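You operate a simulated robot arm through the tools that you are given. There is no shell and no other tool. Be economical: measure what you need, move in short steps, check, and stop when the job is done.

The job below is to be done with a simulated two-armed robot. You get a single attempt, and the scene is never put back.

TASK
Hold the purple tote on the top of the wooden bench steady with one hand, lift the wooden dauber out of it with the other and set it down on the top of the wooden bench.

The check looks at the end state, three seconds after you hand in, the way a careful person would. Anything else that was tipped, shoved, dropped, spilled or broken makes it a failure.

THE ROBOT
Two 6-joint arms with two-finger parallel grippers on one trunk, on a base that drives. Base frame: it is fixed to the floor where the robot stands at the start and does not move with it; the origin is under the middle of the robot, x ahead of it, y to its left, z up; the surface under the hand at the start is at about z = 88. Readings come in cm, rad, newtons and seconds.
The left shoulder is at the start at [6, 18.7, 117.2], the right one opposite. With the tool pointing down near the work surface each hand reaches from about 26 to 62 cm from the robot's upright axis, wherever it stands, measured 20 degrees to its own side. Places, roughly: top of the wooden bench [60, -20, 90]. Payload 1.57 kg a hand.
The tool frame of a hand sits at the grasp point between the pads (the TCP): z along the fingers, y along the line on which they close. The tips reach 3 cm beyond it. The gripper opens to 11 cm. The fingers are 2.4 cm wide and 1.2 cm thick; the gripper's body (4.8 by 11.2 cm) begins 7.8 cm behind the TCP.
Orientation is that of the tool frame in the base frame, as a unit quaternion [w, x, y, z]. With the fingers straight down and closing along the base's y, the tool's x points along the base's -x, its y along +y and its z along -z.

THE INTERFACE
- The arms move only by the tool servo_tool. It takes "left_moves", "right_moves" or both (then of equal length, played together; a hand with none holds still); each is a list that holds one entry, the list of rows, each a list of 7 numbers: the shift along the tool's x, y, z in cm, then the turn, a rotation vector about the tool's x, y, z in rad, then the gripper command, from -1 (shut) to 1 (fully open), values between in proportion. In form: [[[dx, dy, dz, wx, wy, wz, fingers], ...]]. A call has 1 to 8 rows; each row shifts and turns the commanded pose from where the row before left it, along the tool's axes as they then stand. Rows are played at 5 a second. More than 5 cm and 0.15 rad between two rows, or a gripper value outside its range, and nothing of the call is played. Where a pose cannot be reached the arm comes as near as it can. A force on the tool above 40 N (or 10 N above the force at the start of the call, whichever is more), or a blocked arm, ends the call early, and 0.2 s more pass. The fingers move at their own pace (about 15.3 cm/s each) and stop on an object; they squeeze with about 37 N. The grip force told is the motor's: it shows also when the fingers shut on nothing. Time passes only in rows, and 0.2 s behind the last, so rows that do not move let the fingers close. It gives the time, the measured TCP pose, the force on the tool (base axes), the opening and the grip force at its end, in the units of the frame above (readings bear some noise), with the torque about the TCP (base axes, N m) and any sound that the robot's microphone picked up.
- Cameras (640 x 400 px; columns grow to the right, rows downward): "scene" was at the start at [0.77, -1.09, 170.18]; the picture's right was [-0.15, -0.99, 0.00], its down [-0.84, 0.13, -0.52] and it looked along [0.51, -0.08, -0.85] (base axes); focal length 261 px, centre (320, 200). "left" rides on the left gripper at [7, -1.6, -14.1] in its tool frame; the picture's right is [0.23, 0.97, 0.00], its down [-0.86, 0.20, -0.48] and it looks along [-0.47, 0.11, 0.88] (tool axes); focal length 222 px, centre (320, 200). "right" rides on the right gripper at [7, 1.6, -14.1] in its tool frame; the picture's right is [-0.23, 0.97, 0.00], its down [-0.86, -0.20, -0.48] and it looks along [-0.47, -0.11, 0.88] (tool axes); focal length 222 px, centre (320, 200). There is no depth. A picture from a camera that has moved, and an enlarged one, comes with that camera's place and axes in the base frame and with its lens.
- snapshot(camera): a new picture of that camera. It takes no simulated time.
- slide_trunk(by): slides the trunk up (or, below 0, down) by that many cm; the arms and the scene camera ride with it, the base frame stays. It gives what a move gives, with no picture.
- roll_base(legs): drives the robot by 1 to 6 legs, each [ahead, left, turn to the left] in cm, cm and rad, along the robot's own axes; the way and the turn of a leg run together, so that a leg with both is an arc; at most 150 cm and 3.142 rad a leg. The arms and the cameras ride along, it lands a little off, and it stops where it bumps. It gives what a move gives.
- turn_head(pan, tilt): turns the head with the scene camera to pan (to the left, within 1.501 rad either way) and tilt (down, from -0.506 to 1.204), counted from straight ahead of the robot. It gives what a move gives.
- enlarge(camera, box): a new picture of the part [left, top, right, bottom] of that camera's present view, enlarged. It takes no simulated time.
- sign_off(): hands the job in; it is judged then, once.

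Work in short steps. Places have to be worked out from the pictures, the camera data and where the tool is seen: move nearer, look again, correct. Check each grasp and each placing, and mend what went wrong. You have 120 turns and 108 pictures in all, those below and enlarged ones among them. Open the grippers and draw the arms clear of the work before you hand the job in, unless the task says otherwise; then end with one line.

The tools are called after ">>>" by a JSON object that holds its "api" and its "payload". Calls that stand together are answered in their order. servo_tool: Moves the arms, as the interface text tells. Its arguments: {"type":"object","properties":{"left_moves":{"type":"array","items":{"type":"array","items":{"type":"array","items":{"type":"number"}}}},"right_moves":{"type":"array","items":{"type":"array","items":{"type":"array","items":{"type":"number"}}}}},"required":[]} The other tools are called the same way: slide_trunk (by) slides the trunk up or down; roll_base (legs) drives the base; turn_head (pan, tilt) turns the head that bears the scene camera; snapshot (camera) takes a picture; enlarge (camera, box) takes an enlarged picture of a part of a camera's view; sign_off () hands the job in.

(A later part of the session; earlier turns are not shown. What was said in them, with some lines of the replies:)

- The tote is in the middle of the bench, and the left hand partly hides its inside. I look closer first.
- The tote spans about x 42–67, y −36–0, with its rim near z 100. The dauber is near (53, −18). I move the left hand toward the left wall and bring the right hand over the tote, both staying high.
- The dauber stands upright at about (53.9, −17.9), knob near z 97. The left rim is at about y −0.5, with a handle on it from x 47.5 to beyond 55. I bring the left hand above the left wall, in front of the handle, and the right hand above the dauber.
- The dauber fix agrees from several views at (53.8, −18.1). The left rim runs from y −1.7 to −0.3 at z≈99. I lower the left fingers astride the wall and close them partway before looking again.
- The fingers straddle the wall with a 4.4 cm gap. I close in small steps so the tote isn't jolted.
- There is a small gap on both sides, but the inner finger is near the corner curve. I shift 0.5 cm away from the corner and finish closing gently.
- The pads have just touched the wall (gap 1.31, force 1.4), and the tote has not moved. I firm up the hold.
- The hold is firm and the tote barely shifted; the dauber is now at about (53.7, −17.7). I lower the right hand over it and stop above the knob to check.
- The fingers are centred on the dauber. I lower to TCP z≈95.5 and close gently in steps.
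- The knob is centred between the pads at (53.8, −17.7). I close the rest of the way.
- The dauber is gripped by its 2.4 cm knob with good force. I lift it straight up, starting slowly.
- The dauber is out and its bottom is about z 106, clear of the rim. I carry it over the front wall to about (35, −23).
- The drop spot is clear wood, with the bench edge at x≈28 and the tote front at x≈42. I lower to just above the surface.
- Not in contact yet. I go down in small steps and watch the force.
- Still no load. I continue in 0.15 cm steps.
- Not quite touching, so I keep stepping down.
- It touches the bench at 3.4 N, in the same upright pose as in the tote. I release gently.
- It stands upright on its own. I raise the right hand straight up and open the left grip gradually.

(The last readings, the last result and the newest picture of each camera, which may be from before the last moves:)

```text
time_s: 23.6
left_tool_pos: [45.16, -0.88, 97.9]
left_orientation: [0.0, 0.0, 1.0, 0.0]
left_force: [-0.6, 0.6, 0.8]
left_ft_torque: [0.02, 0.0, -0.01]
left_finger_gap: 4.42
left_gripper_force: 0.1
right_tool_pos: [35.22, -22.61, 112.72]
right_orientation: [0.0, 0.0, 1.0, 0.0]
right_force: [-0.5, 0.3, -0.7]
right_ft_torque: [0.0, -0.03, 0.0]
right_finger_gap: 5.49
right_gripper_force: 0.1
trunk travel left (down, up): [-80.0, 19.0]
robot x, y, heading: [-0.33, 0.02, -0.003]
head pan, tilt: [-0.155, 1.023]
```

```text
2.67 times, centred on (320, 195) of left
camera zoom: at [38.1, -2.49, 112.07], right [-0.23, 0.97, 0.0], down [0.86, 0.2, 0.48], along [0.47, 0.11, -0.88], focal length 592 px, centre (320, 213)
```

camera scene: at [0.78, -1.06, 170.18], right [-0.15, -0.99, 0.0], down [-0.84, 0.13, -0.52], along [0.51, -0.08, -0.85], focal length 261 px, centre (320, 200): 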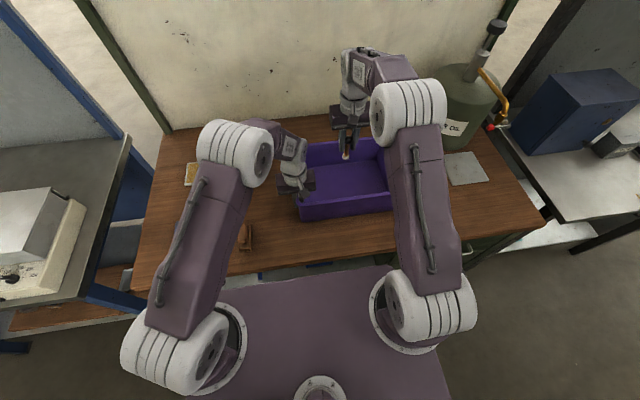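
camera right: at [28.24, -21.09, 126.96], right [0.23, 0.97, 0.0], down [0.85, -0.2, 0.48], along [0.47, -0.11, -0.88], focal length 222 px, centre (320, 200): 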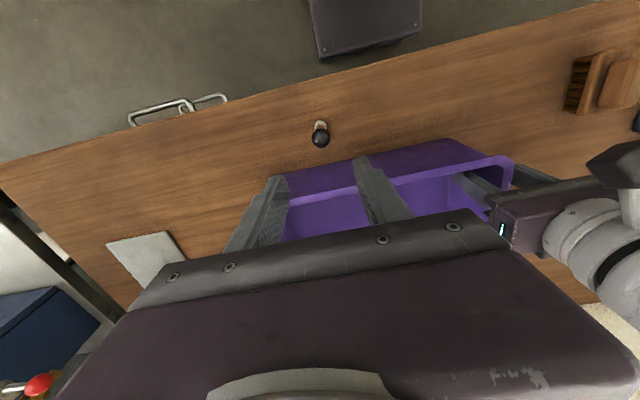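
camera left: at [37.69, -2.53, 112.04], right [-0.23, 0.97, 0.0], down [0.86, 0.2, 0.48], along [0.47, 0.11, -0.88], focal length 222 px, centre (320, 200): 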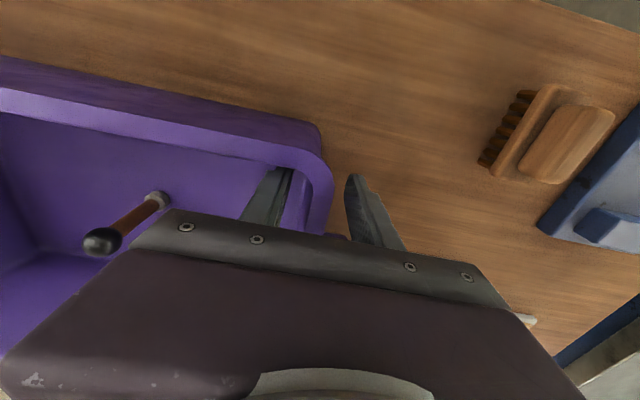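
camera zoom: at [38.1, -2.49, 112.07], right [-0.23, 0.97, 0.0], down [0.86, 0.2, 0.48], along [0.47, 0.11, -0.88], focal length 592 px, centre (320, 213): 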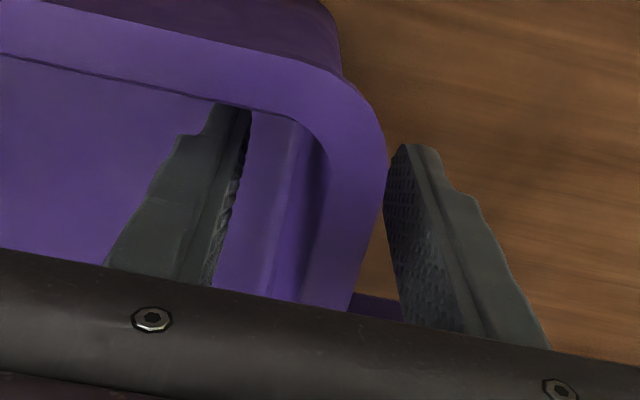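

Both are released: the dauber stands and the left fingers are clear of the wall. I raise the left hand, then draw the right hand to its side.

>>> {"api": "servo_tool", "payload": {"left_moves": [[[0, 0, -1.5, 0, 0, 0, -0.2], [0, 0, -2.5, 0, 0, 0, -0.2], [0, 0, -3, 0, 0, 0, 0], [0, 0, -3, 0, 0, 0, 0.5], [0, 0, -3, 0, 0, 0, 1], [0, 0, -3, 0, 0, 0, 1], [0, 4, 0, 0, 0, 0, 1], [0, 4, 0, 0, 0, 0, 1]]], "right_moves": [[[0, 0, -2, 0, 0, 0, 0], [0, 0, 0, 0, 0, 0, 0.5], [0, -3, 0, 0, 0, 0, 1], [0, -4, 0, 0, 0, 0, 1], [0, -4, 0, 0, 0, 0, 1], [0, -4, 0, 0, 0, 0, 1], [0, -4, 0, 0, 0, 0, 1], [0, 0, 0, 0, 0, 0, 1]]]}}

>>> {"api": "snapshot", "payload": {"camera": "scene"}}

>>> {"api": "snapshot", "payload": {"camera": "right"}}

>>> {"api": "snapshot", "payload": {"camera": "left"}}

```text
time_s: 25.4
left_tool_pos: [45.05, 7.21, 113.77]
left_orientation: [0.001, 0.001, 1.0, 0.0]
left_force: [0.2, 0.5, 0.8]
left_ft_torque: [0.0, -0.01, -0.01]
left_finger_gap: 11.0
left_gripper_force: 0.1
right_tool_pos: [35.07, -41.51, 114.76]
right_orientation: [0.0, 0.0, 1.0, -0.001]
right_force: [-0.7, 0.2, 0.7]
right_ft_torque: [0.0, 0.0, 0.0]
right_finger_gap: 11.0
right_gripper_force: 0.1
trunk travel left (down, up): [-80.0, 19.0]
robot x, y, heading: [0.05, 0.08, 0.002]
head pan, tilt: [-0.155, 1.023]
```

```text
74 pictures are left
camera scene: at [0.75, -0.77, 170.18], right [-0.15, -0.99, 0.0], down [-0.84, 0.13, -0.52], along [0.51, -0.08, -0.85], focal length 261 px, centre (320, 200)
```

scene: 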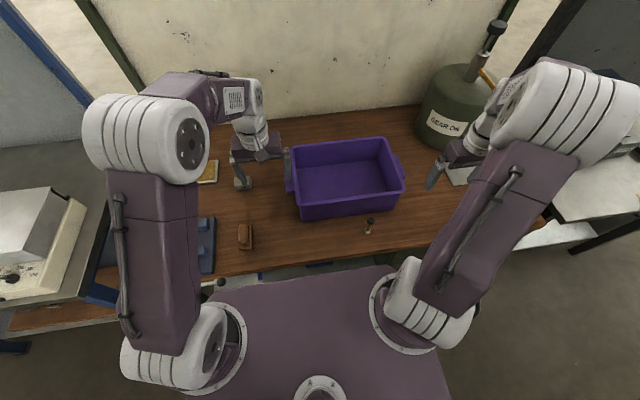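

```text
73 pictures are left
camera right: at [28.23, -39.88, 129.0], right [0.23, 0.97, 0.0], down [0.86, -0.2, 0.48], along [0.47, -0.11, -0.88], focal length 222 px, centre (320, 200)
```

right: 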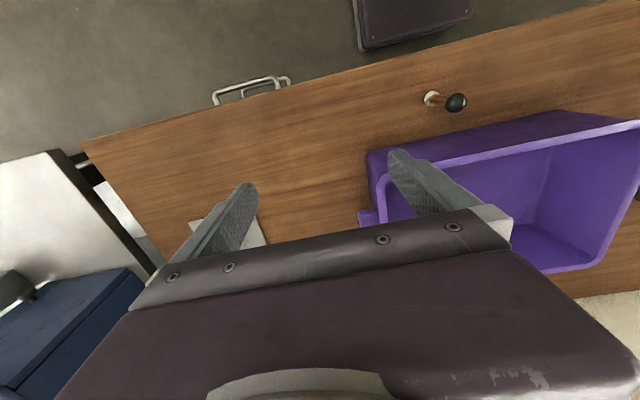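

```text
72 pictures are left
camera left: at [38.11, 5.62, 128.09], right [-0.23, 0.97, 0.0], down [0.86, 0.2, 0.48], along [0.47, 0.11, -0.88], focal length 222 px, centre (320, 200)
```

left: 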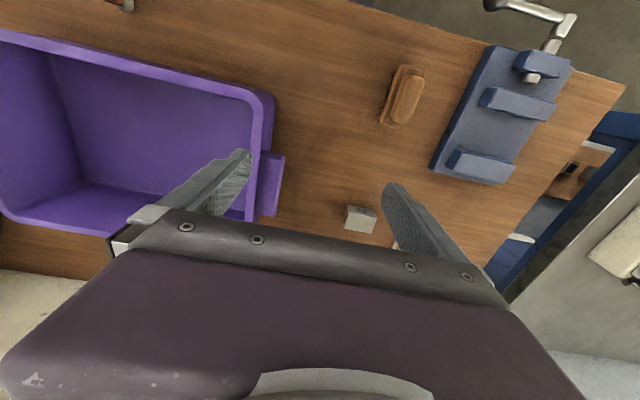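

The dauber stands on the bench top, the tote is upright where it was, the other objects are undisturbed, and both hands are open and clear. I hand in.

>>> {"api": "sign_off", "payload": {}}

```text
The job is handed in.
```

I held the tote steady with the left hand and lifted the wooden dauber out with the right. It now stands upright on the bench top, in front of the tote; the tote shifted only a few millimetres when gripped.
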